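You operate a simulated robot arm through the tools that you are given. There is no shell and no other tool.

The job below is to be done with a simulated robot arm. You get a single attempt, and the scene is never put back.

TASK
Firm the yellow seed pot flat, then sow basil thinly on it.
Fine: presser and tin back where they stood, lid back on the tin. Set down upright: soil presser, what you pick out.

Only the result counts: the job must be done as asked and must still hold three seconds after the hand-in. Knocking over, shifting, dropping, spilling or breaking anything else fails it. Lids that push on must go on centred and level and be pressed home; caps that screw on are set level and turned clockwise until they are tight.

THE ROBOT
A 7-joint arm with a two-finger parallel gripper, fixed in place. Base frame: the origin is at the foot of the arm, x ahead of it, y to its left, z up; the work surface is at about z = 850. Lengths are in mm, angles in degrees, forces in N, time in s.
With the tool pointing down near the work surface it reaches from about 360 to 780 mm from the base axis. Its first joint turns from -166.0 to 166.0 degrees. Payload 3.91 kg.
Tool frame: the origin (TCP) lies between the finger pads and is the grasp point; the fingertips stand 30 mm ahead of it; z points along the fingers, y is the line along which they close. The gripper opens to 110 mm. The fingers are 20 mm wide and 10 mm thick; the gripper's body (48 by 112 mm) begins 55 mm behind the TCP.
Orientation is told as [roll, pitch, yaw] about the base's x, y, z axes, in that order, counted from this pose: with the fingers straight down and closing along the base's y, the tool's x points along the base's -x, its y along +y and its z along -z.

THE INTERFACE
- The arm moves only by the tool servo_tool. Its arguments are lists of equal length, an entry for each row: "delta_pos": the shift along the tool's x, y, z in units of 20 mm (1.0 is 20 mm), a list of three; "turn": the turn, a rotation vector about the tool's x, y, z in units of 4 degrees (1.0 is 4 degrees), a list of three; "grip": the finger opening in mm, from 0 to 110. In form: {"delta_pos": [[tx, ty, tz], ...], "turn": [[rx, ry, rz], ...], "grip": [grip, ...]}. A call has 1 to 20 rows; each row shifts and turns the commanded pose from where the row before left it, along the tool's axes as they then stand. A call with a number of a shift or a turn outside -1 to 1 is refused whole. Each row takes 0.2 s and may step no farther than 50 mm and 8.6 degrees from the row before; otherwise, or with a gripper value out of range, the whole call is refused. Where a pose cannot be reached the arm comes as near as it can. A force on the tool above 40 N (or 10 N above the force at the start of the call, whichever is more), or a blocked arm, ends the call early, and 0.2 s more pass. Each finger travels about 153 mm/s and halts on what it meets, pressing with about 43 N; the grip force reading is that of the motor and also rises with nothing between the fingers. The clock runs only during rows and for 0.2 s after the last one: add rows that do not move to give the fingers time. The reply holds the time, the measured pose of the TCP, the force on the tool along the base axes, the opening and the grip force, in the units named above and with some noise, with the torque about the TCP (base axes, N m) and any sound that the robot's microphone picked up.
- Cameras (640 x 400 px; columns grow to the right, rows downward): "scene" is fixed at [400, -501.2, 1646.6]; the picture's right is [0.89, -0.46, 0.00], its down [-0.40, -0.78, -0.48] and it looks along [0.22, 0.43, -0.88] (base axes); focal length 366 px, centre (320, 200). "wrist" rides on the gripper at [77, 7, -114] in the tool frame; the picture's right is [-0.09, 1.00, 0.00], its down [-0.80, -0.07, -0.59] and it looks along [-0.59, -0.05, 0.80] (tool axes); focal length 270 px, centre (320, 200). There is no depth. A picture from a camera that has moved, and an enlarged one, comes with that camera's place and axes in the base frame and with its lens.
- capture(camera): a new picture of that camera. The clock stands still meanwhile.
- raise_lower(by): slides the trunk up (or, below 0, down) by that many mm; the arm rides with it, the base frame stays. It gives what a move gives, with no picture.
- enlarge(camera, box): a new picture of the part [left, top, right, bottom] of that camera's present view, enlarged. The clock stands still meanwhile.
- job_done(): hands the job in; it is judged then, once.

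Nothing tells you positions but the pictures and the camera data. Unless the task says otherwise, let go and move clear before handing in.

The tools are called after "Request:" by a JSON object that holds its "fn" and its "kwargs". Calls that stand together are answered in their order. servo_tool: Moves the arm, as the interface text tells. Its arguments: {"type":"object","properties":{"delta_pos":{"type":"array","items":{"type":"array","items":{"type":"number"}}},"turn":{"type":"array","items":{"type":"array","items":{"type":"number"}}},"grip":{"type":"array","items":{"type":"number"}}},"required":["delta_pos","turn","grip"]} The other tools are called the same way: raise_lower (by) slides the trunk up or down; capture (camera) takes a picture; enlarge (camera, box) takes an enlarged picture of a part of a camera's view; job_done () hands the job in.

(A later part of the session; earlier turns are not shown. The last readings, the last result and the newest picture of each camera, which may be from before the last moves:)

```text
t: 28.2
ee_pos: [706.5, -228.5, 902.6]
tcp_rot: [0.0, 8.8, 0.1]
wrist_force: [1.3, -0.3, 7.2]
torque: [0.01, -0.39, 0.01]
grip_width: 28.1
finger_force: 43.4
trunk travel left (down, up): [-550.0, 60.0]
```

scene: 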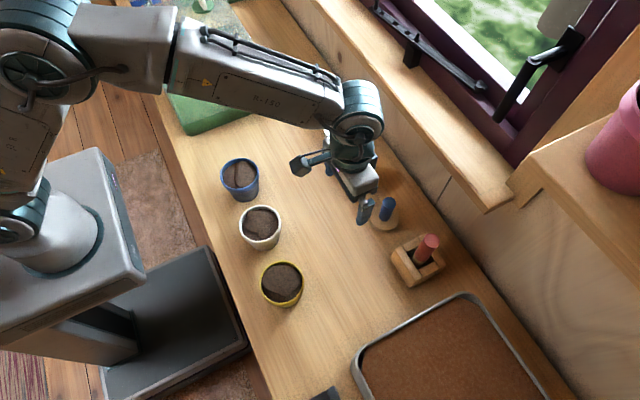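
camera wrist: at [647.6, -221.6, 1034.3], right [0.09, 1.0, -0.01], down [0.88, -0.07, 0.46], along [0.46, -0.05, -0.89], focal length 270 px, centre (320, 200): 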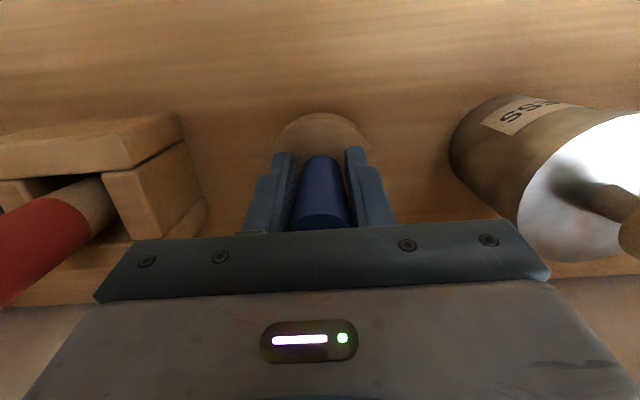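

The far edge of the disc touched first, so I over-corrected slightly. I'll ease the pitch back by about 3° and settle it flat.

Request:
{"fn": "servo_tool", "kwargs": {"delta_pos": [[0, 0, 0], [0, 0, 0], [-0.0078, 0, 0.05]], "turn": [[0, -0.35, 0], [0, -0.35, 0], [0, 0, 0]], "grip": [15, 15, 15]}}

Request:
{"fn": "enlarge", "kwargs": {"camera": "scene", "box": [350, 180, 460, 300]}}

```text
t: 29.0
ee_pos: [706.2, -229.6, 902.6]
tcp_rot: [0.0, 6.1, -0.1]
wrist_force: [-3.6, -0.5, 6.1]
torque: [0.01, 0.3, 0.05]
grip_width: 28.5
finger_force: 43.2
trunk travel left (down, up): [-550.0, 60.0]
```

```text
3.33 times, centred on (405, 240) of scene
camera zoom: at [400.0, -501.2, 1646.6], right [0.89, -0.46, 0.0], down [-0.4, -0.78, -0.48], along [0.22, 0.43, -0.88], focal length 1220 px, centre (37, 67)
```

zoom: 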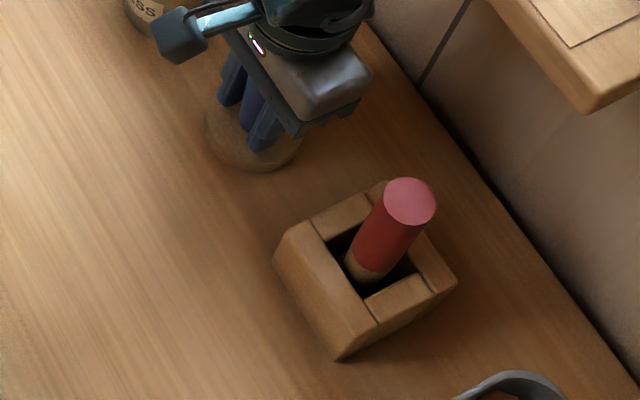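

The contact is now spread across the base and the disc matches its original outline. Releasing.

Request:
{"fn": "servo_tool", "kwargs": {"delta_pos": [[0, 0, 0], [0, 0, 0], [0, 0, 0], [0, 0, 0]], "turn": [[0, 0, 0], [0, 0, 0], [0, 0, 0], [0, 0, 0]], "grip": [34, 50, 70, 70]}}

Request:
{"fn": "capture", "kwargs": {"camera": "wrist"}}

Request:
{"fn": "enlarge", "kwargs": {"camera": "scene", "box": [350, 180, 460, 300]}}

```text
t: 30.0
ee_pos: [706.3, -229.3, 900.8]
tcp_rot: [0.0, 6.1, 0.0]
wrist_force: [-0.1, 0.1, 0.5]
torque: [0.03, -0.01, -0.02]
grip_width: 70.0
finger_force: 0.1
trunk travel left (down, up): [-550.0, 60.0]
```

```text
taken
camera wrist: at [641.2, -221.6, 1023.8], right [0.09, 1.0, -0.01], down [0.86, -0.07, 0.5], along [0.5, -0.05, -0.86], focal length 270 px, centre (320, 200)
```

wrist: 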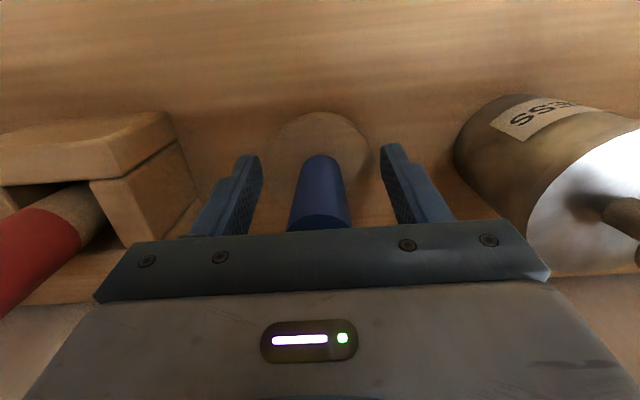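

```text
3.33 times, centred on (405, 240) of scene
camera zoom: at [400.0, -501.2, 1646.6], right [0.89, -0.46, 0.0], down [-0.4, -0.78, -0.48], along [0.22, 0.43, -0.88], focal length 1220 px, centre (37, 67)
```

zoom: 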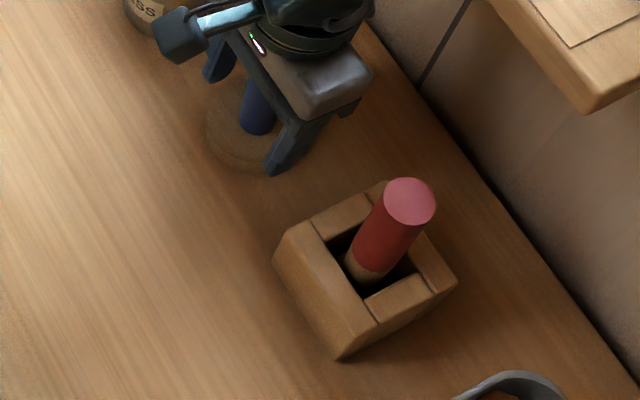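

The presser is standing free. I'll go straight up, level the tool, and check it.

Request:
{"fn": "servo_tool", "kwargs": {"delta_pos": [[0.053, 0, -0.497], [0.106, 0, -0.994], [0.106, 0, -0.994], [0.106, 0, -0.994], [0.106, 0, -0.994], [0.106, 0, -0.994], [0.106, 0, -0.994], [0.106, 0, -0.994], [0, 0, 0], [0, 0, 0]], "turn": [[0, 0, 0], [0, 0, 0], [0, 0, 0], [0, 0, 0], [0, 0, 0], [0, 0, 0], [0, 0, 0], [0, 0, 0], [0, -0.77, 0], [0, -0.77, 0]], "grip": [80, 80, 80, 80, 80, 80, 80, 80, 80, 80]}}

Request:
{"fn": "enlarge", "kwargs": {"camera": "scene", "box": [350, 180, 460, 300]}}

Request:
{"fn": "capture", "kwargs": {"camera": "wrist"}}

```text
t: 32.2
ee_pos: [706.7, -230.4, 1051.6]
tcp_rot: [0.0, -0.1, 0.1]
wrist_force: [-0.1, -0.7, 0.7]
torque: [0.02, 0.02, -0.02]
grip_width: 80.1
finger_force: 0.1
trunk travel left (down, up): [-550.0, 60.0]
```

```text
3.33 times, centred on (405, 240) of scene
camera zoom: at [400.0, -501.2, 1646.6], right [0.89, -0.46, 0.0], down [-0.4, -0.78, -0.48], along [0.22, 0.43, -0.88], focal length 1220 px, centre (37, 67)
```

zoom: 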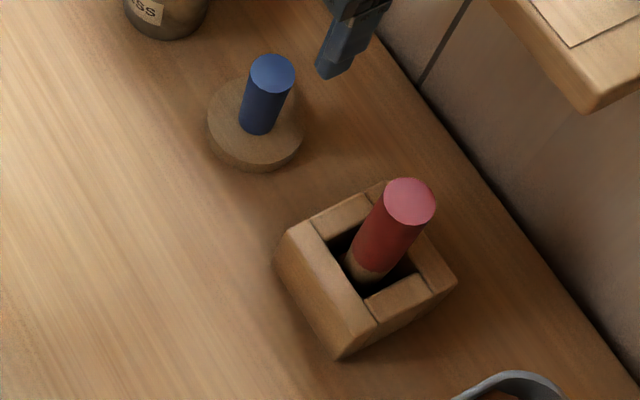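

```text
taken
camera wrist: at [628.7, -223.0, 1166.6], right [0.09, 1.0, 0.0], down [0.8, -0.07, 0.59], along [0.59, -0.05, -0.8], focal length 270 px, centre (320, 200)
```

wrist: 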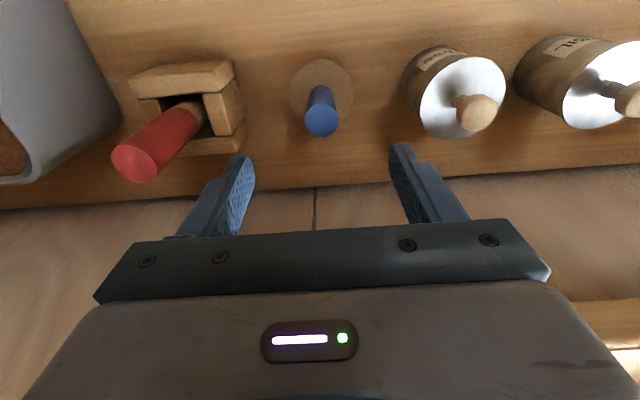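

The presser is back within about 3 mm and upright. Next is the basil tin, so I'll move to look at it from close by.

Request:
{"fn": "servo_tool", "kwargs": {"delta_pos": [[0.257, 0.932, 0], [0.257, 0.932, 0], [0.257, 0.932, 0], [0.257, 0.932, 0], [0.257, 0.932, 0], [0.257, 0.932, 0], [0.257, 0.932, 0], [0.257, 0.932, 0], [0.257, 0.932, 0], [0.257, 0.932, 0], [0.257, 0.932, 0], [0.257, 0.932, 0], [0.257, 0.932, 0]], "turn": [[0, 0, 0], [0, 0, 0], [0, 0, 0], [0, 0, 0], [0, 0, 0], [0, 0, 0], [0, 0, 0], [0, 0, 0], [0, 0, 0], [0, 0, 0], [0, 0, 0], [0, 0, 0], [0, 0, 0]], "grip": [80, 80, 80, 80, 80, 80, 80, 80, 80, 80, 80, 80, 80]}}

Request:
{"fn": "capture", "kwargs": {"camera": "wrist"}}

Request:
{"fn": "enlarge", "kwargs": {"camera": "wrist", "box": [240, 80, 400, 230]}}

```text
t: 35.0
ee_pos: [641.3, 12.7, 1051.5]
tcp_rot: [0.0, 0.1, 0.1]
wrist_force: [-0.5, -1.4, -0.5]
torque: [-0.02, 0.0, -0.02]
grip_width: 80.0
finger_force: 0.0
trunk travel left (down, up): [-550.0, 60.0]
```

```text
taken
camera wrist: at [563.0, 19.4, 1166.6], right [0.09, 1.0, 0.0], down [0.8, -0.07, 0.59], along [0.59, -0.05, -0.8], focal length 270 px, centre (320, 200)
```

wrist: 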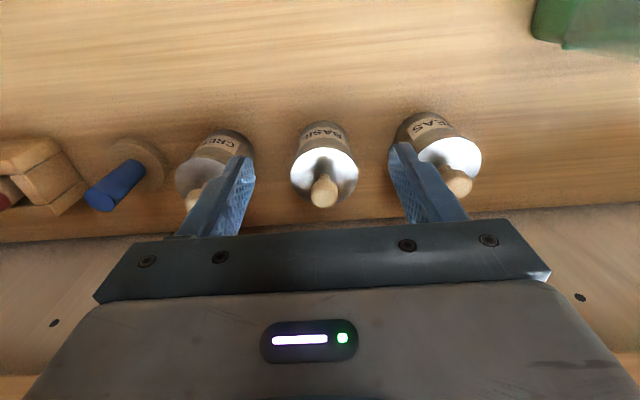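

```text
2.67 times, centred on (320, 155) of wrist
camera zoom: at [563.0, 19.4, 1166.6], right [0.09, 1.0, 0.0], down [0.8, -0.07, 0.59], along [0.59, -0.05, -0.8], focal length 721 px, centre (320, 320)
```

zoom: 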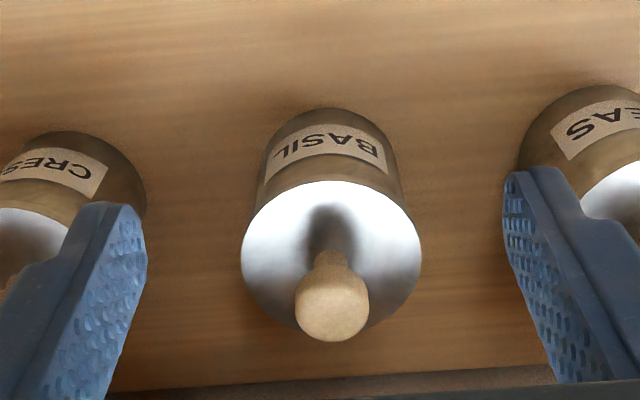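

The tin's axis is near (714.5, 10.7), with the lid top at z≈924 and the knob about 27 mm wide and centred at z≈950. I'll hover above the knob to check.

Request:
{"fn": "servo_tool", "kwargs": {"delta_pos": [[-0.915, -0.024, 0.144], [-0.915, -0.024, 0.144], [-0.915, -0.024, 0.144], [-0.915, -0.024, 0.144]], "turn": [[0, 0, 0], [0, 0, 0], [0, 0, 0], [0, 0, 0]], "grip": [70, 60, 60, 60]}}

Request:
{"fn": "capture", "kwargs": {"camera": "wrist"}}

Request:
{"fn": "enlarge", "kwargs": {"camera": "wrist", "box": [240, 60, 400, 200]}}

```text
t: 36.0
ee_pos: [714.3, 7.7, 1037.9]
tcp_rot: [-0.1, 0.1, 0.1]
wrist_force: [0.6, -0.3, -0.1]
torque: [0.0, 0.04, -0.02]
grip_width: 59.9
finger_force: 0.1
trunk travel left (down, up): [-550.0, 60.0]
```

```text
taken
camera wrist: at [636.4, 15.4, 1154.0], right [0.09, 1.0, 0.0], down [0.8, -0.07, 0.59], along [0.59, -0.05, -0.81], focal length 270 px, centre (320, 200)
```

wrist: 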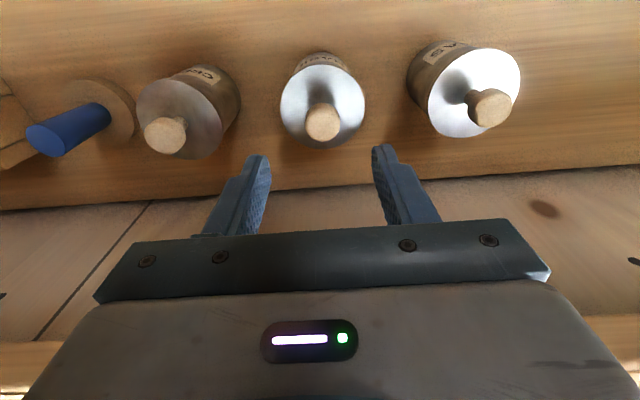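

```text
2.86 times, centred on (320, 130) of wrist
camera zoom: at [636.4, 15.4, 1154.0], right [0.09, 1.0, 0.0], down [0.8, -0.07, 0.59], along [0.59, -0.05, -0.81], focal length 772 px, centre (320, 400)
```

zoom: 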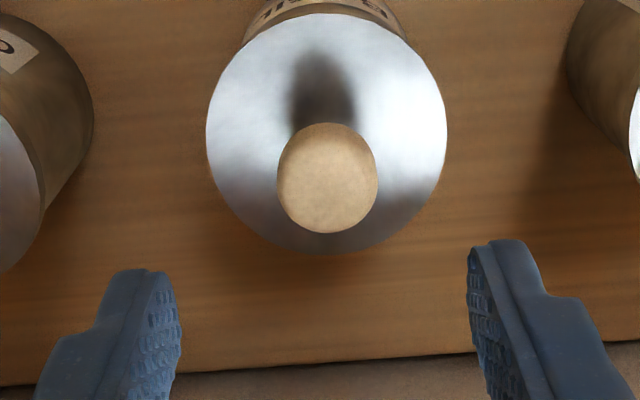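

The knob lies about 2.7 mm nearer and 2.4 mm to the left of my line. I'll correct that and lower the open fingers around it.

Request:
{"fn": "servo_tool", "kwargs": {"delta_pos": [[0.13, 0.12, 0.5], [0, 0, 0.8], [0, 0, 0.8], [0, 0, 0.8], [0, 0, 0.7]], "turn": [[0, 0, 0], [0, 0, 0], [0, 0, 0], [0, 0, 0], [0, 0, 0]], "grip": [60, 60, 60, 60, 60]}}

Request:
{"fn": "capture", "kwargs": {"camera": "wrist"}}

Request:
{"fn": "enlarge", "kwargs": {"camera": "wrist", "box": [240, 100, 400, 240]}}

Request:
{"fn": "enlarge", "kwargs": {"camera": "scene", "box": [280, 70, 400, 200]}}

```text
t: 37.2
ee_pos: [710.3, 11.3, 967.1]
tcp_rot: [0.0, 0.1, 0.1]
wrist_force: [-0.9, 0.0, -0.7]
torque: [0.0, 0.0, -0.02]
grip_width: 60.1
finger_force: 0.1
trunk travel left (down, up): [-550.0, 60.0]
```

```text
taken
camera wrist: at [633.2, 18.8, 1083.3], right [0.09, 1.0, 0.0], down [0.8, -0.07, 0.59], along [0.59, -0.05, -0.8], focal length 270 px, centre (320, 200)
```

wrist: 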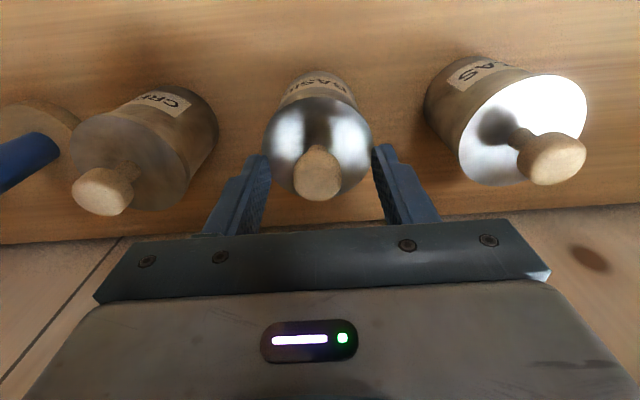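

```text
2.86 times, centred on (320, 170) of wrist
camera zoom: at [633.2, 18.8, 1083.3], right [0.09, 1.0, 0.0], down [0.8, -0.07, 0.59], along [0.59, -0.05, -0.8], focal length 772 px, centre (320, 286)
```

zoom: 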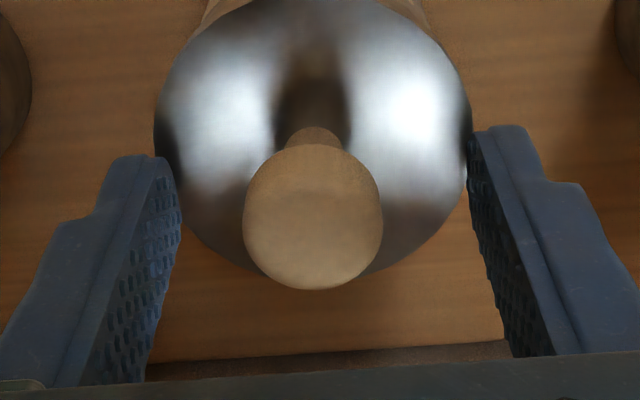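

```text
3.08 times, centred on (340, 135) of scene
camera zoom: at [400.0, -501.2, 1646.6], right [0.89, -0.46, 0.0], down [-0.4, -0.78, -0.48], along [0.22, 0.43, -0.88], focal length 1126 px, centre (258, 400)
```

zoom: 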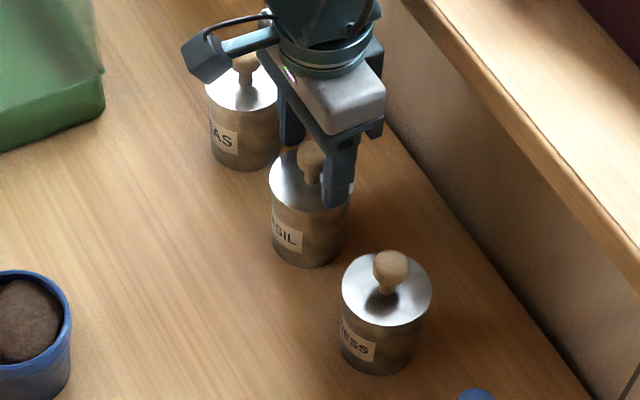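

The knob is well placed. I'll make a 1 mm correction, go down 5 mm and close on it.

Request:
{"fn": "servo_tool", "kwargs": {"delta_pos": [[-0.06, -0.06, 0.25], [0, 0, 0], [0, 0, 0], [0, 0, 0], [0, 0, 0]], "turn": [[0, 0, 0], [0, 0, 0], [0, 0, 0], [0, 0, 0], [0, 0, 0]], "grip": [60, 40, 15, 15, 15]}}

Request:
{"fn": "enlarge", "kwargs": {"camera": "wrist", "box": [240, 100, 400, 240]}}

```text
t: 38.4
ee_pos: [712.7, 10.7, 962.5]
tcp_rot: [0.0, -0.1, 0.0]
wrist_force: [0.8, 0.6, 0.4]
torque: [-0.01, 0.0, 0.01]
grip_width: 22.9
finger_force: 42.9
trunk travel left (down, up): [-550.0, 60.0]
heard: snap
```

```text
2.86 times, centred on (320, 170) of wrist
camera zoom: at [634.4, 18.1, 1078.4], right [0.09, 1.0, 0.0], down [0.8, -0.07, 0.59], along [0.59, -0.05, -0.8], focal length 772 px, centre (320, 286)
```

zoom: 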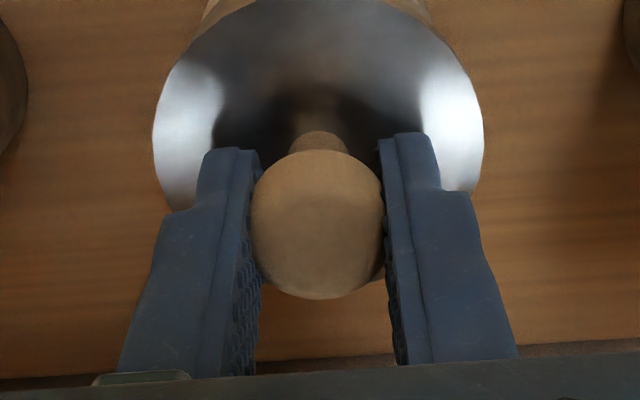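

I heard a snap as the fingers closed on the knob (22.9 mm). I'll lift gently and watch the force to see whether the lid comes away on its own.

Request:
{"fn": "servo_tool", "kwargs": {"delta_pos": [[0, 0, -0.25], [0, 0, -0.25], [0, 0, -0.25], [0, 0, -0.25]], "turn": [[0, 0, 0], [0, 0, 0], [0, 0, 0], [0, 0, 0]], "grip": [15, 15, 15, 15]}}

Request:
{"fn": "enlarge", "kwargs": {"camera": "wrist", "box": [220, 50, 420, 240]}}

Request:
{"fn": "enlarge", "kwargs": {"camera": "scene", "box": [280, 70, 400, 200]}}

```text
t: 39.4
ee_pos: [712.8, 11.2, 982.6]
tcp_rot: [0.0, 0.1, 0.0]
wrist_force: [-0.3, -0.1, 0.0]
torque: [0.0, -0.01, -0.01]
grip_width: 22.5
finger_force: 43.3
trunk travel left (down, up): [-550.0, 60.0]
```

```text
2.11 times, centred on (320, 145) of wrist
camera zoom: at [634.3, 18.7, 1098.6], right [0.09, 1.0, 0.0], down [0.8, -0.07, 0.59], along [0.59, -0.05, -0.8], focal length 569 px, centre (320, 316)
```

zoom: 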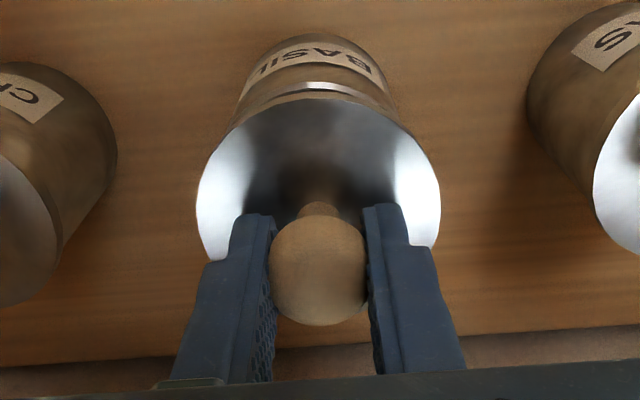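

```text
3.08 times, centred on (340, 135) of scene
camera zoom: at [400.0, -501.2, 1646.6], right [0.89, -0.46, 0.0], down [-0.4, -0.78, -0.48], along [0.22, 0.43, -0.88], focal length 1126 px, centre (258, 400)
```

zoom: 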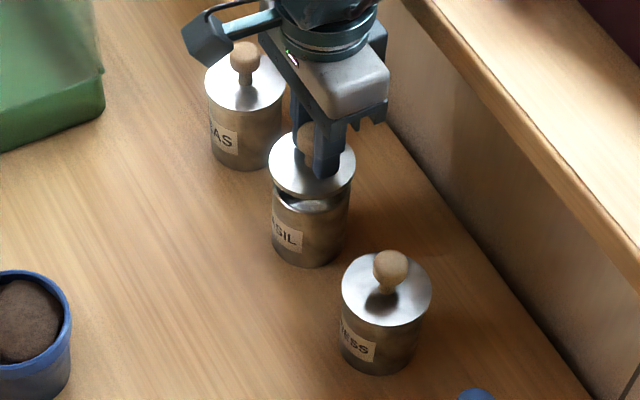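

The lid came off cleanly and the tin stayed put. I'll lift it higher, move toward open table, and look inside the tin.

Request:
{"fn": "servo_tool", "kwargs": {"delta_pos": [[0, 0, -1], [0, 0, -1], [0, 0, -1], [0.5, 0.2, 0], [1, 0.4, 0], [1, 0.4, 0], [1, 0.4, 0], [1, 0.4, 0], [1, 0.4, 0], [0.5, 0.2, 0]], "turn": [[0, 0, 0], [0, 0, 0], [0, 0, 0], [0, 0, 0], [0, 0, 0], [0, 0, 0], [0, 0, 0], [0, 0, 0], [0, 0, 0], [0, 0, 0]], "grip": [15, 15, 15, 15, 15, 15, 15, 15, 15, 15]}}

Request:
{"fn": "capture", "kwargs": {"camera": "wrist"}}

Request:
{"fn": "enlarge", "kwargs": {"camera": "scene", "box": [260, 70, 400, 200]}}

```text
t: 41.6
ee_pos: [591.3, 59.1, 1040.9]
tcp_rot: [-0.1, 0.0, 0.1]
wrist_force: [-0.3, -0.3, -0.1]
torque: [0.0, 0.01, 0.01]
grip_width: 22.4
finger_force: 43.4
trunk travel left (down, up): [-550.0, 60.0]
```

```text
taken
camera wrist: at [513.3, 66.7, 1156.9], right [0.09, 1.0, 0.0], down [0.8, -0.07, 0.59], along [0.59, -0.05, -0.8], focal length 270 px, centre (320, 200)
```

wrist: 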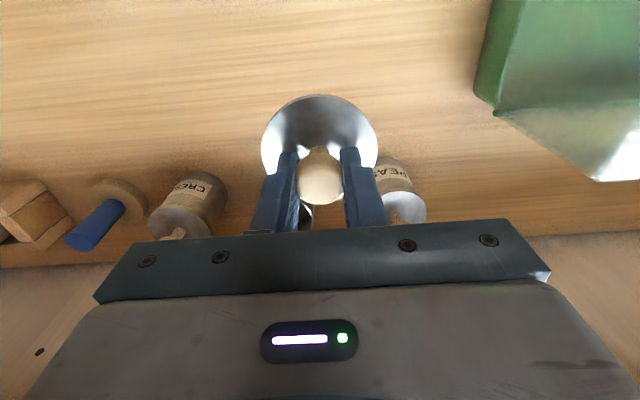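

```text
3.08 times, centred on (330, 135) of scene
camera zoom: at [400.0, -501.2, 1646.6], right [0.89, -0.46, 0.0], down [-0.4, -0.78, -0.48], along [0.22, 0.43, -0.88], focal length 1126 px, centre (289, 400)
```

zoom: 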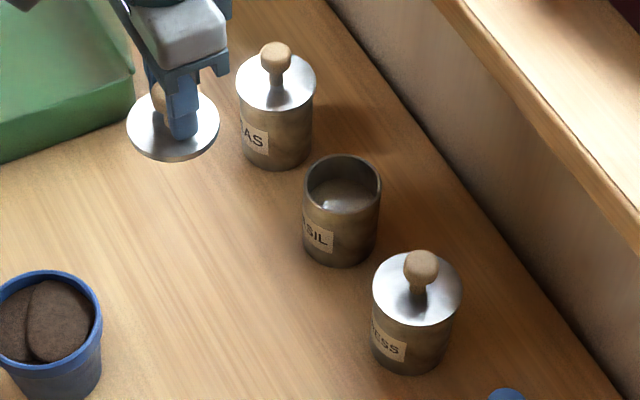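

The lid is a flat disc held level, and the tin is open. I'll lower the lid onto clear table near (591, 59).

Request:
{"fn": "servo_tool", "kwargs": {"delta_pos": [[0, 0, 1], [0, 0, 1], [0, 0, 1], [0, 0, 1], [0, 0, 1], [0, 0, 1], [0, 0, 0.2], [0, 0, 0.15], [0, 0, 0.15]], "turn": [[0, 0, 0], [0, 0, 0], [0, 0, 0], [0, 0, 0], [0, 0, 0], [0, 0, 0], [0, 0, 0], [0, 0, 0], [0, 0, 0]], "grip": [15, 15, 15, 15, 15, 15, 15, 15, 15]}}

Request:
{"fn": "enlarge", "kwargs": {"camera": "scene", "box": [240, 100, 340, 190]}}

Request:
{"fn": "capture", "kwargs": {"camera": "wrist"}}

```text
t: 43.6
ee_pos: [591.6, 59.7, 912.1]
tcp_rot: [0.0, 0.0, 0.0]
wrist_force: [0.9, -0.2, -1.2]
torque: [-0.03, 0.02, -0.01]
grip_width: 22.8
finger_force: 43.1
trunk travel left (down, up): [-550.0, 60.0]
```

```text
4.44 times, centred on (290, 145) of scene
camera zoom: at [400.0, -501.2, 1646.6], right [0.89, -0.46, 0.0], down [-0.4, -0.78, -0.48], along [0.22, 0.43, -0.88], focal length 1626 px, centre (453, 444)
```

zoom: 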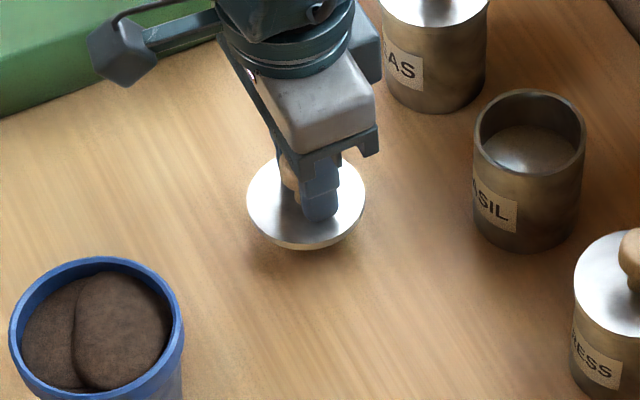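

```text
taken
camera wrist: at [513.6, 66.6, 1028.1], right [0.09, 1.0, 0.0], down [0.8, -0.07, 0.59], along [0.59, -0.05, -0.8], focal length 270 px, centre (320, 200)
```

wrist: 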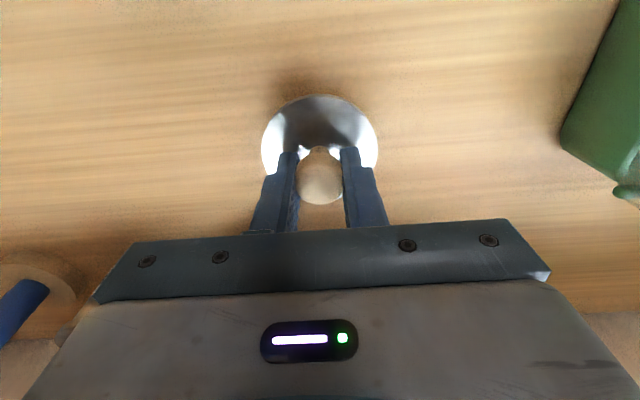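

Request:
{"fn": "servo_tool", "kwargs": {"delta_pos": [[0, 0, 0.12], [0, 0, 0.12], [0, 0, 0.1]], "turn": [[0, 0, 0], [0, 0, 0], [0, 0, 0]], "grip": [15, 15, 15]}}

Request:
{"fn": "enlarge", "kwargs": {"camera": "scene", "box": [240, 100, 340, 190]}}

```text
t: 44.4
ee_pos: [591.8, 58.6, 904.6]
tcp_rot: [0.1, 0.1, 0.0]
wrist_force: [-0.9, -0.6, -0.4]
torque: [0.0, -0.02, 0.0]
grip_width: 22.6
finger_force: 42.6
trunk travel left (down, up): [-550.0, 60.0]
```

```text
4.44 times, centred on (290, 145) of scene
camera zoom: at [400.0, -501.2, 1646.6], right [0.89, -0.46, 0.0], down [-0.4, -0.78, -0.48], along [0.22, 0.43, -0.88], focal length 1626 px, centre (453, 444)
```

zoom: 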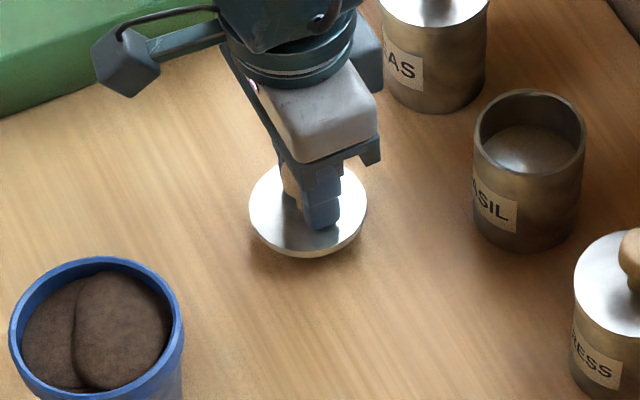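

Request:
{"fn": "servo_tool", "kwargs": {"delta_pos": [[0, 0, 0.1], [0, 0, 0.1]], "turn": [[0, 0, 0], [0, 0, 0]], "grip": [15, 15]}}

```text
t: 45.0
ee_pos: [593.6, 59.8, 901.2]
tcp_rot: [0.0, 0.2, 0.1]
wrist_force: [0.3, 0.4, -0.3]
torque: [-0.02, 0.01, 0.0]
grip_width: 22.7
finger_force: 42.8
trunk travel left (down, up): [-550.0, 60.0]
```

Request:
{"fn": "servo_tool", "kwargs": {"delta_pos": [[0, 0, 0.1], [0, 0, 0.1]], "turn": [[0, 0, 0], [0, 0, 0]], "grip": [15, 15]}}

```text
t: 45.6
ee_pos: [591.9, 59.5, 896.5]
tcp_rot: [0.0, 0.0, 0.0]
wrist_force: [0.8, -0.7, -0.4]
torque: [-0.02, 0.04, -0.01]
grip_width: 22.8
finger_force: 42.9
trunk travel left (down, up): [-550.0, 60.0]
```

Request:
{"fn": "servo_tool", "kwargs": {"delta_pos": [[0, 0, 0.08], [0, 0, 0.08]], "turn": [[0, 0, 0], [0, 0, 0]], "grip": [15, 15]}}

```text
t: 46.2
ee_pos: [591.9, 58.9, 895.0]
tcp_rot: [0.1, -0.1, 0.0]
wrist_force: [0.5, -0.4, -0.8]
torque: [-0.01, -0.03, -0.04]
grip_width: 22.6
finger_force: 42.7
trunk travel left (down, up): [-550.0, 60.0]
```

Request:
{"fn": "servo_tool", "kwargs": {"delta_pos": [[0, 0, 0.08], [0, 0, 0.08]], "turn": [[0, 0, 0], [0, 0, 0]], "grip": [15, 15]}}

Request:
{"fn": "enlarge", "kwargs": {"camera": "scene", "box": [240, 100, 340, 190]}}

```text
t: 46.8
ee_pos: [591.7, 59.0, 890.9]
tcp_rot: [0.0, 0.0, 0.0]
wrist_force: [-0.4, 0.5, 0.0]
torque: [-0.01, 0.01, -0.01]
grip_width: 22.9
finger_force: 43.1
trunk travel left (down, up): [-550.0, 60.0]
```

```text
4.44 times, centred on (290, 145) of scene
camera zoom: at [400.0, -501.2, 1646.6], right [0.89, -0.46, 0.0], down [-0.4, -0.78, -0.48], along [0.22, 0.43, -0.88], focal length 1626 px, centre (453, 444)
```

zoom: 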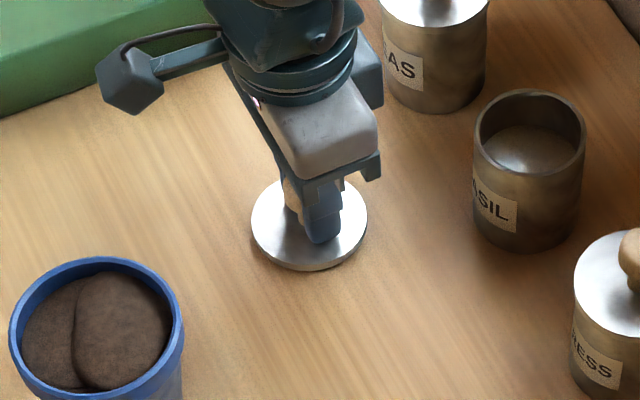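

Request:
{"fn": "servo_tool", "kwargs": {"delta_pos": [[0, 0, 0.06], [0, 0, 0.06]], "turn": [[0, 0, 0], [0, 0, 0]], "grip": [15, 15]}}

```text
t: 47.4
ee_pos: [591.3, 59.6, 887.8]
tcp_rot: [0.0, 0.0, 0.0]
wrist_force: [0.4, 0.1, -0.1]
torque: [-0.02, 0.0, 0.0]
grip_width: 22.6
finger_force: 42.9
trunk travel left (down, up): [-550.0, 60.0]
```

Request:
{"fn": "servo_tool", "kwargs": {"delta_pos": [[0, 0, 0.06], [0, 0, 0.06]], "turn": [[0, 0, 0], [0, 0, 0]], "grip": [15, 15]}}

Request:
{"fn": "enlarge", "kwargs": {"camera": "wrist", "box": [240, 80, 400, 230]}}

```text
t: 48.0
ee_pos: [591.0, 60.4, 887.2]
tcp_rot: [0.1, -0.1, 0.0]
wrist_force: [0.6, 0.5, 10.7]
torque: [0.12, 0.12, -0.01]
grip_width: 22.9
finger_force: 42.8
trunk travel left (down, up): [-550.0, 60.0]
```

```text
2.67 times, centred on (320, 155) of wrist
camera zoom: at [513.6, 66.8, 1003.3], right [0.09, 1.0, 0.0], down [0.8, -0.07, 0.6], along [0.59, -0.05, -0.8], focal length 721 px, centre (320, 320)
```

zoom: 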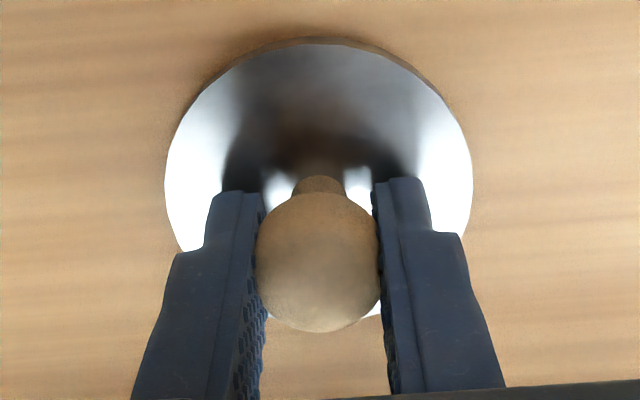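

The lid is resting flat on the table (TCP z 887.3). I'll release it, rise, and go to look into the tin.

Request:
{"fn": "servo_tool", "kwargs": {"delta_pos": [[0, 0, -0.05], [0, 0, 0], [0, 0, 0], [0, 0, -0.5], [0, 0, -1], [0, 0, -1], [0, 0, -1], [0, 0, -1], [0, 0, -1], [0, 0, -1], [0, 0, -1], [0, 0, -1]], "turn": [[0, 0, 0], [0, 0, 0], [0, 0, 0], [0, 0, 0], [0, 0, 0], [0, 0, 0], [0, 0, 0], [0, 0, 0], [0, 0, 0], [0, 0, 0], [0, 0, 0], [0, 0, 0]], "grip": [30, 60, 70, 70, 70, 70, 70, 70, 80, 90, 100, 100]}}

Request:
{"fn": "capture", "kwargs": {"camera": "wrist"}}

Request:
{"fn": "enlarge", "kwargs": {"camera": "scene", "box": [240, 100, 400, 200]}}

```text
t: 50.6
ee_pos: [592.0, 58.7, 1057.2]
tcp_rot: [0.0, 0.0, 0.0]
wrist_force: [0.5, 0.0, 0.5]
torque: [-0.01, 0.03, 0.01]
grip_width: 99.9
finger_force: 0.1
trunk travel left (down, up): [-550.0, 60.0]
```

```text
taken
camera wrist: at [514.0, 66.0, 1173.2], right [0.09, 1.0, 0.0], down [0.8, -0.07, 0.59], along [0.59, -0.05, -0.8], focal length 270 px, centre (320, 200)
```

wrist: 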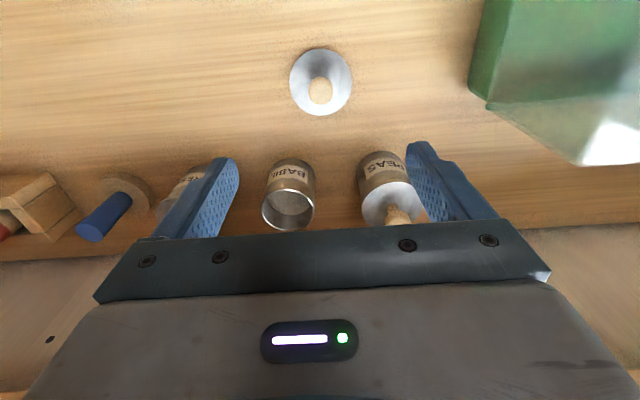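

```text
4.00 times, centred on (320, 150) of scene
camera zoom: at [400.0, -501.2, 1646.6], right [0.89, -0.46, 0.0], down [-0.4, -0.78, -0.48], along [0.22, 0.43, -0.88], focal length 1464 px, centre (320, 400)
```

zoom: 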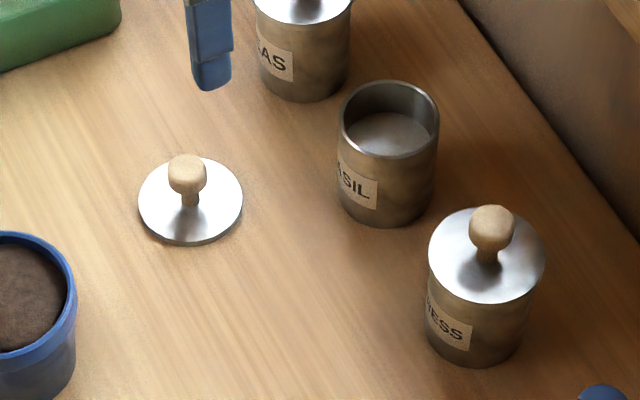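

The lid stands by itself, and I can see a surface inside the tin a little below the rim. I'll move to look down into it.

Request:
{"fn": "servo_tool", "kwargs": {"delta_pos": [[-1, -0.48, 0], [-1, -0.48, 0], [-1, -0.48, 0], [-1, -0.48, 0], [-1, -0.48, 0]], "turn": [[0, 0, 0], [0, 0, 0], [0, 0, 0], [0, 0, 0], [0, 0, 0]], "grip": [100, 100, 100, 100, 100]}}

Request:
{"fn": "enlarge", "kwargs": {"camera": "wrist", "box": [260, 60, 380, 160]}}

Request:
{"fn": "capture", "kwargs": {"camera": "wrist"}}

```text
t: 51.8
ee_pos: [691.1, 9.9, 1055.1]
tcp_rot: [0.0, 0.1, 0.1]
wrist_force: [-0.3, -0.7, 0.1]
torque: [0.01, -0.02, 0.01]
grip_width: 100.0
finger_force: 0.1
trunk travel left (down, up): [-550.0, 60.0]
```

```text
4.00 times, centred on (320, 110) of wrist
camera zoom: at [613.3, 17.6, 1171.7], right [0.09, 1.0, 0.0], down [0.8, -0.07, 0.59], along [0.59, -0.05, -0.8], focal length 1081 px, centre (320, 560)
```

zoom: 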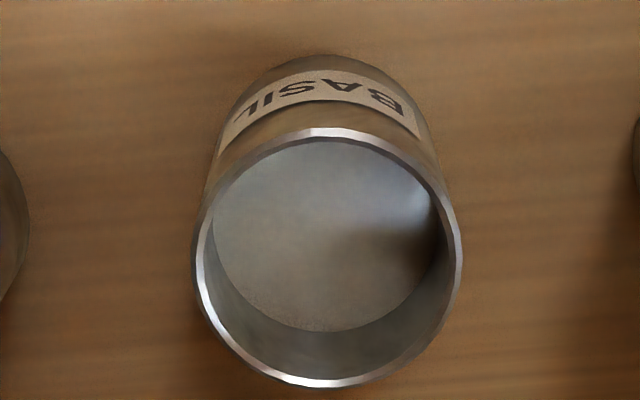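

```text
taken
camera wrist: at [613.3, 17.6, 1171.7], right [0.09, 1.0, 0.0], down [0.8, -0.07, 0.59], along [0.59, -0.05, -0.8], focal length 270 px, centre (320, 200)
```

wrist: 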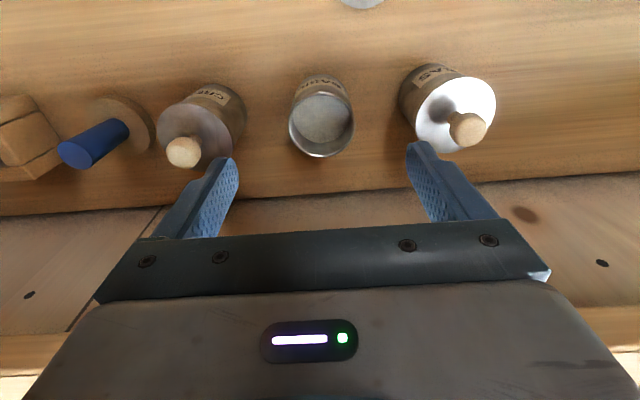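

The tin is nearly full to about 18 mm below its rim, and its axis is near (711, 10.8). I'll lower the open fingers around the body and check before closing.

Request:
{"fn": "servo_tool", "kwargs": {"delta_pos": [[-1, 0.045, 0], [0, 0, 1], [0, 0, 1], [0, 0, 1], [0, 0, 1], [0, 0, 1], [0, 0, 1]], "turn": [[0, 0, 0], [0, 0, 0], [0, 0, 0], [0, 0, 0], [0, 0, 0], [0, 0, 0], [0, 0, 0]], "grip": [100, 100, 100, 100, 100, 100, 100]}}

Request:
{"fn": "capture", "kwargs": {"camera": "wrist"}}

Request:
{"fn": "enlarge", "kwargs": {"camera": "wrist", "box": [230, 80, 410, 240]}}

```text
t: 53.4
ee_pos: [710.3, 11.7, 935.9]
tcp_rot: [0.0, 0.0, 0.0]
wrist_force: [-1.0, -0.3, -0.1]
torque: [0.02, 0.0, 0.0]
grip_width: 100.2
finger_force: 0.1
trunk travel left (down, up): [-550.0, 60.0]
```

```text
taken
camera wrist: at [632.7, 19.1, 1052.1], right [0.09, 1.0, 0.0], down [0.8, -0.07, 0.59], along [0.59, -0.05, -0.8], focal length 270 px, centre (320, 200)
```

wrist: 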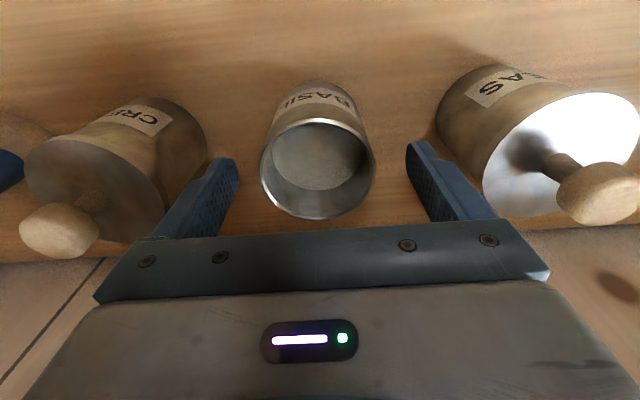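

```text
2.50 times, centred on (320, 160) of wrist
camera zoom: at [632.7, 19.1, 1052.1], right [0.09, 1.0, 0.0], down [0.8, -0.07, 0.59], along [0.59, -0.05, -0.8], focal length 676 px, centre (320, 300)
```

zoom: 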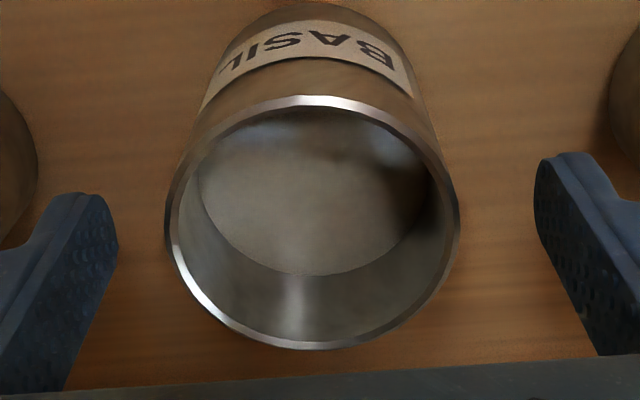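

Request:
{"fn": "servo_tool", "kwargs": {"delta_pos": [[0.02, -0.085, 0.6], [0, 0, 1], [0, 0, 0.7], [0, 0, 0.25]], "turn": [[0, 0, 0], [0, 0, 0], [0, 0, 0], [0, 0, 0]], "grip": [100, 100, 100, 100]}}

Request:
{"fn": "capture", "kwargs": {"camera": "wrist"}}

Request:
{"fn": "enlarge", "kwargs": {"camera": "scene", "box": [280, 70, 400, 200]}}

```text
t: 54.4
ee_pos: [710.9, 10.1, 884.9]
tcp_rot: [0.0, 0.1, 0.1]
wrist_force: [0.2, 0.1, 0.2]
torque: [0.01, -0.02, 0.0]
grip_width: 100.1
finger_force: 0.1
trunk travel left (down, up): [-550.0, 60.0]
```

```text
taken
camera wrist: at [632.6, 18.1, 1001.6], right [0.09, 1.0, 0.0], down [0.8, -0.07, 0.59], along [0.59, -0.05, -0.8], focal length 270 px, centre (320, 200)
```

wrist: 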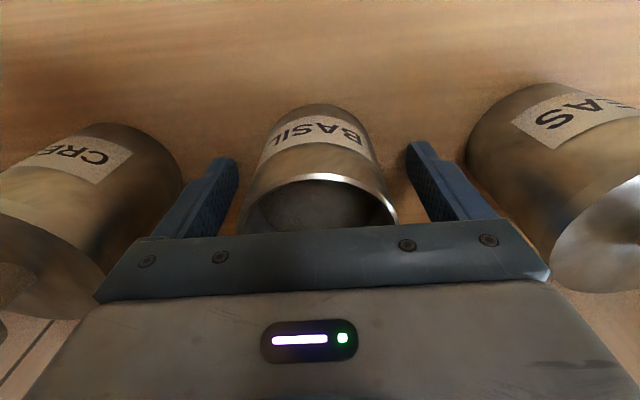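

```text
3.08 times, centred on (340, 135) of scene
camera zoom: at [400.0, -501.2, 1646.6], right [0.89, -0.46, 0.0], down [-0.4, -0.78, -0.48], along [0.22, 0.43, -0.88], focal length 1126 px, centre (258, 400)
```

zoom: 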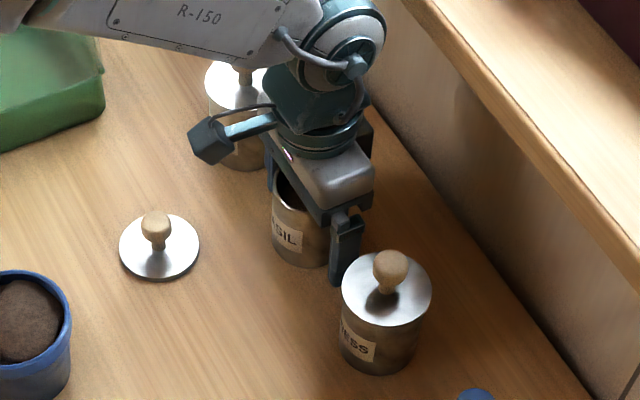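

The fingers straddle the tin low down, with TCP home at (710.9, 10.1, 884.9). Closing on the body.

Request:
{"fn": "servo_tool", "kwargs": {"delta_pos": [[0, 0, 0], [0, 0, 0], [0, 0, 0], [0, 0, 0]], "turn": [[0, 0, 0], [0, 0, 0], [0, 0, 0], [0, 0, 0]], "grip": [76, 60, 55, 55]}}

Request:
{"fn": "capture", "kwargs": {"camera": "wrist"}}

```text
t: 55.4
ee_pos: [710.2, 11.1, 886.5]
tcp_rot: [0.0, 0.0, 0.0]
wrist_force: [0.1, -0.2, 0.0]
torque: [0.01, -0.01, -0.02]
grip_width: 63.1
finger_force: 43.3
trunk travel left (down, up): [-550.0, 60.0]
```

```text
taken
camera wrist: at [632.5, 18.1, 1001.9], right [0.09, 1.0, 0.0], down [0.8, -0.07, 0.59], along [0.59, -0.05, -0.8], focal length 270 px, centre (320, 200)
```

wrist: 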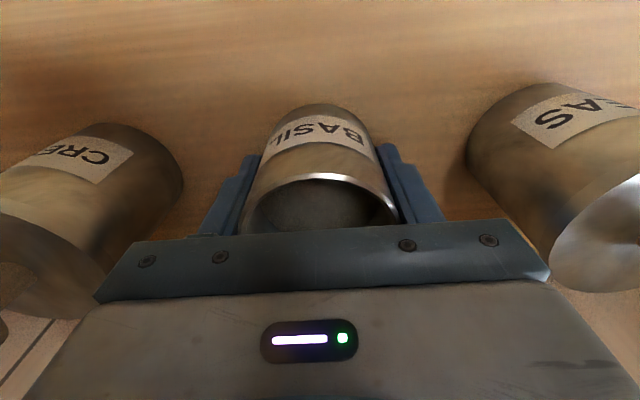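

I have the tin at a width of 63 mm. I'll lift it smoothly and carry it upright toward the yellow pot, keeping high over everything.

Request:
{"fn": "servo_tool", "kwargs": {"delta_pos": [[0, 0, -0.3], [0, 0, -0.6], [0, 0, -0.9], [0, 0, -0.9], [0, 0, -0.9], [0, 0, -0.9], [0, 0, -0.9], [0, 0, -0.9], [0, 0, -0.9], [0, 0, -0.9], [0, 0, -0.6], [0, 0, -0.3]], "turn": [[0, 0, 0], [0, 0, 0], [0, 0, 0], [0, 0, 0], [0, 0, 0], [0, 0, 0], [0, 0, 0], [0, 0, 0], [0, 0, 0], [0, 0, 0], [0, 0, 0], [0, 0, 0]], "grip": [55, 55, 55, 55, 55, 55, 55, 55, 55, 55, 55, 55]}}

Request:
{"fn": "capture", "kwargs": {"camera": "wrist"}}

Request:
{"fn": "enlarge", "kwargs": {"camera": "scene", "box": [260, 50, 420, 200]}}

```text
t: 58.0
ee_pos: [710.7, 11.3, 1065.8]
tcp_rot: [0.0, 0.0, 0.1]
wrist_force: [0.2, -0.4, -0.9]
torque: [-0.02, -0.01, -0.02]
grip_width: 63.1
finger_force: 42.7
trunk travel left (down, up): [-550.0, 60.0]
```

```text
taken
camera wrist: at [633.3, 19.1, 1181.8], right [0.09, 1.0, 0.0], down [0.8, -0.07, 0.59], along [0.59, -0.05, -0.8], focal length 270 px, centre (320, 200)
```

wrist: 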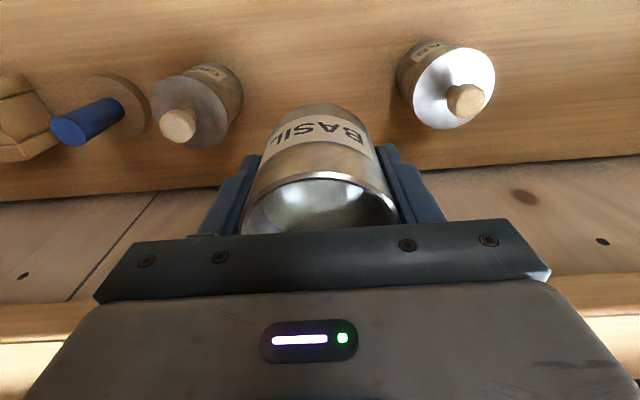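

```text
2.67 times, centred on (340, 125) of scene
camera zoom: at [400.0, -501.2, 1646.6], right [0.89, -0.46, 0.0], down [-0.4, -0.78, -0.48], along [0.22, 0.43, -0.88], focal length 976 px, centre (267, 400)
```

zoom: 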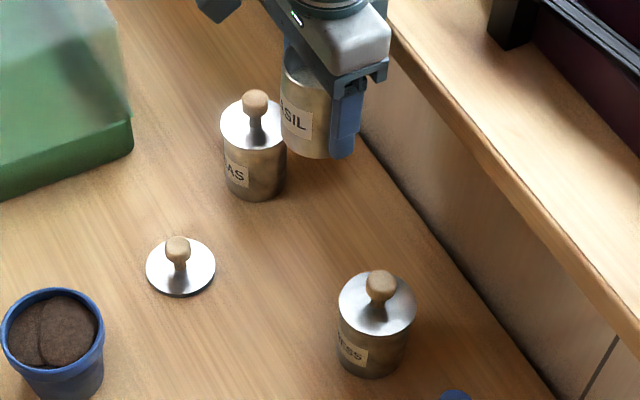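

The tin is held level. Carrying it over toward the yellow pot now.

Request:
{"fn": "servo_tool", "kwargs": {"delta_pos": [[0.3, -0.36, 0], [0.5, -0.6, 0], [0.68, -0.81, 0], [0.68, -0.81, 0], [0.68, -0.81, 0], [0.68, -0.81, 0], [0.68, -0.81, 0], [0.68, -0.81, 0], [0.68, -0.81, 0], [0.68, -0.81, 0], [0.68, -0.81, 0], [0.68, -0.81, 0], [0.68, -0.81, 0], [0.68, -0.81, 0], [0.68, -0.81, 0], [0.68, -0.81, 0], [0.68, -0.81, 0], [0.68, -0.81, 0], [0.57, -0.68, 0]], "turn": [[0, 0, 0], [0, 0, 0], [0, 0, 0], [0, 0, 0], [0, 0, 0], [0, 0, 0], [0, 0, 0], [0, 0, 0], [0, 0, 0], [0, 0, 0], [0, 0, 0], [0, 0, 0], [0, 0, 0], [0, 0, 0], [0, 0, 0], [0, 0, 0], [0, 0, 0], [0, 0, 0], [0, 0, 0]], "grip": [55, 55, 55, 55, 55, 55, 55, 55, 55, 55, 55, 55, 55, 55, 55, 55, 55, 55, 55]}}

Request:
{"fn": "capture", "kwargs": {"camera": "wrist"}}

Request:
{"fn": "capture", "kwargs": {"camera": "scene"}}

```text
t: 62.0
ee_pos: [467.3, -282.6, 1065.4]
tcp_rot: [0.0, 0.1, 0.1]
wrist_force: [0.1, -0.4, -1.7]
torque: [-0.02, 0.01, 0.0]
grip_width: 63.1
finger_force: 43.0
trunk travel left (down, up): [-550.0, 60.0]
```

```text
taken
camera wrist: at [389.6, -275.0, 1182.3], right [0.09, 1.0, 0.0], down [0.8, -0.07, 0.59], along [0.59, -0.05, -0.8], focal length 270 px, centre (320, 200)
```

wrist: 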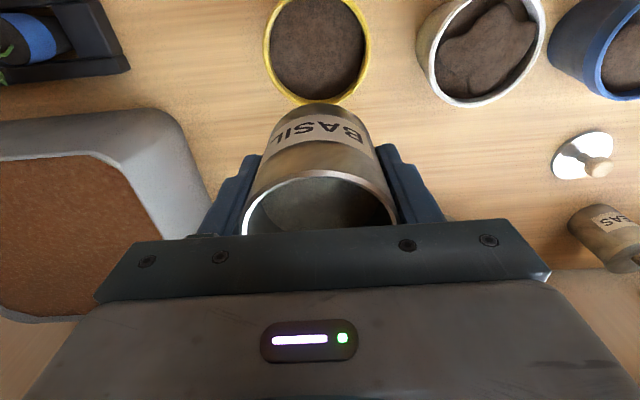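

```text
taken
```

scene: 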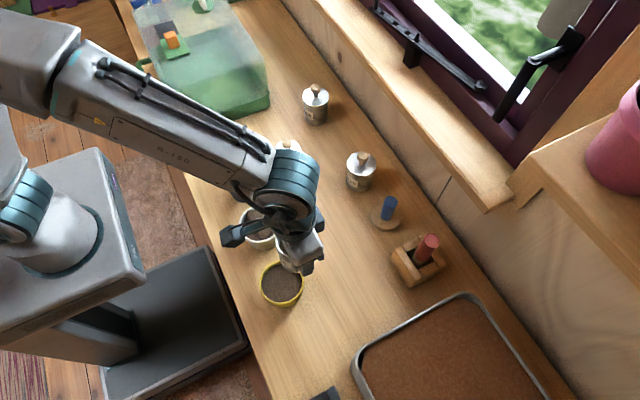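

The pot is in line with the tin. I'll lower a bit and begin tilting about the tin's lip, keeping the lip over the pot and listening.

Request:
{"fn": "servo_tool", "kwargs": {"delta_pos": [[0, 0, 0.8], [0, 0, 0.9], [0, 0, 0.9], [0, 0, 0.8], [-0.138, 0, -0.112], [-0.138, 0, -0.112], [-0.138, 0, -0.112], [-0.138, 0, -0.112], [-0.138, 0, -0.112]], "turn": [[0, 0, 0], [0, 0, 0], [0, 0, 0], [0, 0, 0], [0, -1, 0], [0, -1, 0], [0, -1, 0], [0, -1, 0], [0, -1, 0]], "grip": [55, 55, 55, 55, 55, 55, 55, 55, 55]}}

Request:
{"fn": "capture", "kwargs": {"camera": "wrist"}}

Request:
{"fn": "capture", "kwargs": {"camera": "scene"}}

```text
t: 64.0
ee_pos: [478.9, -282.1, 1012.1]
tcp_rot: [-0.1, -20.0, -0.1]
wrist_force: [-0.2, 0.2, -1.8]
torque: [-0.03, -0.03, 0.01]
grip_width: 63.3
finger_force: 42.9
trunk travel left (down, up): [-550.0, 60.0]
```

```text
taken
camera wrist: at [366.1, -274.8, 1094.2], right [0.08, 1.0, 0.03], down [0.55, -0.07, 0.83], along [0.83, -0.05, -0.55], focal length 270 px, centre (320, 200)
```

wrist: 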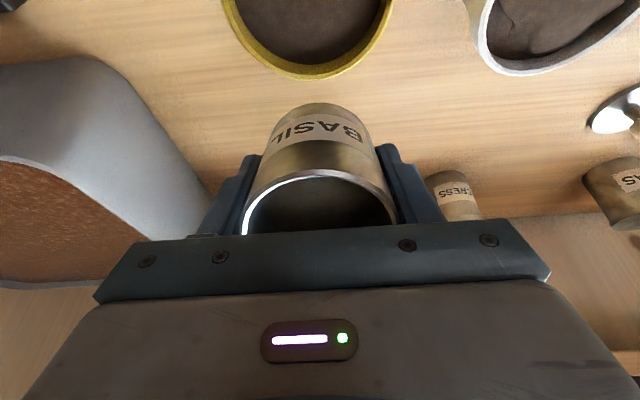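

```text
taken
```

scene: 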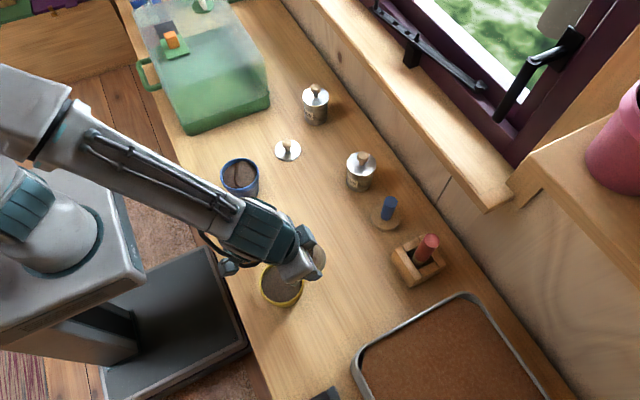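

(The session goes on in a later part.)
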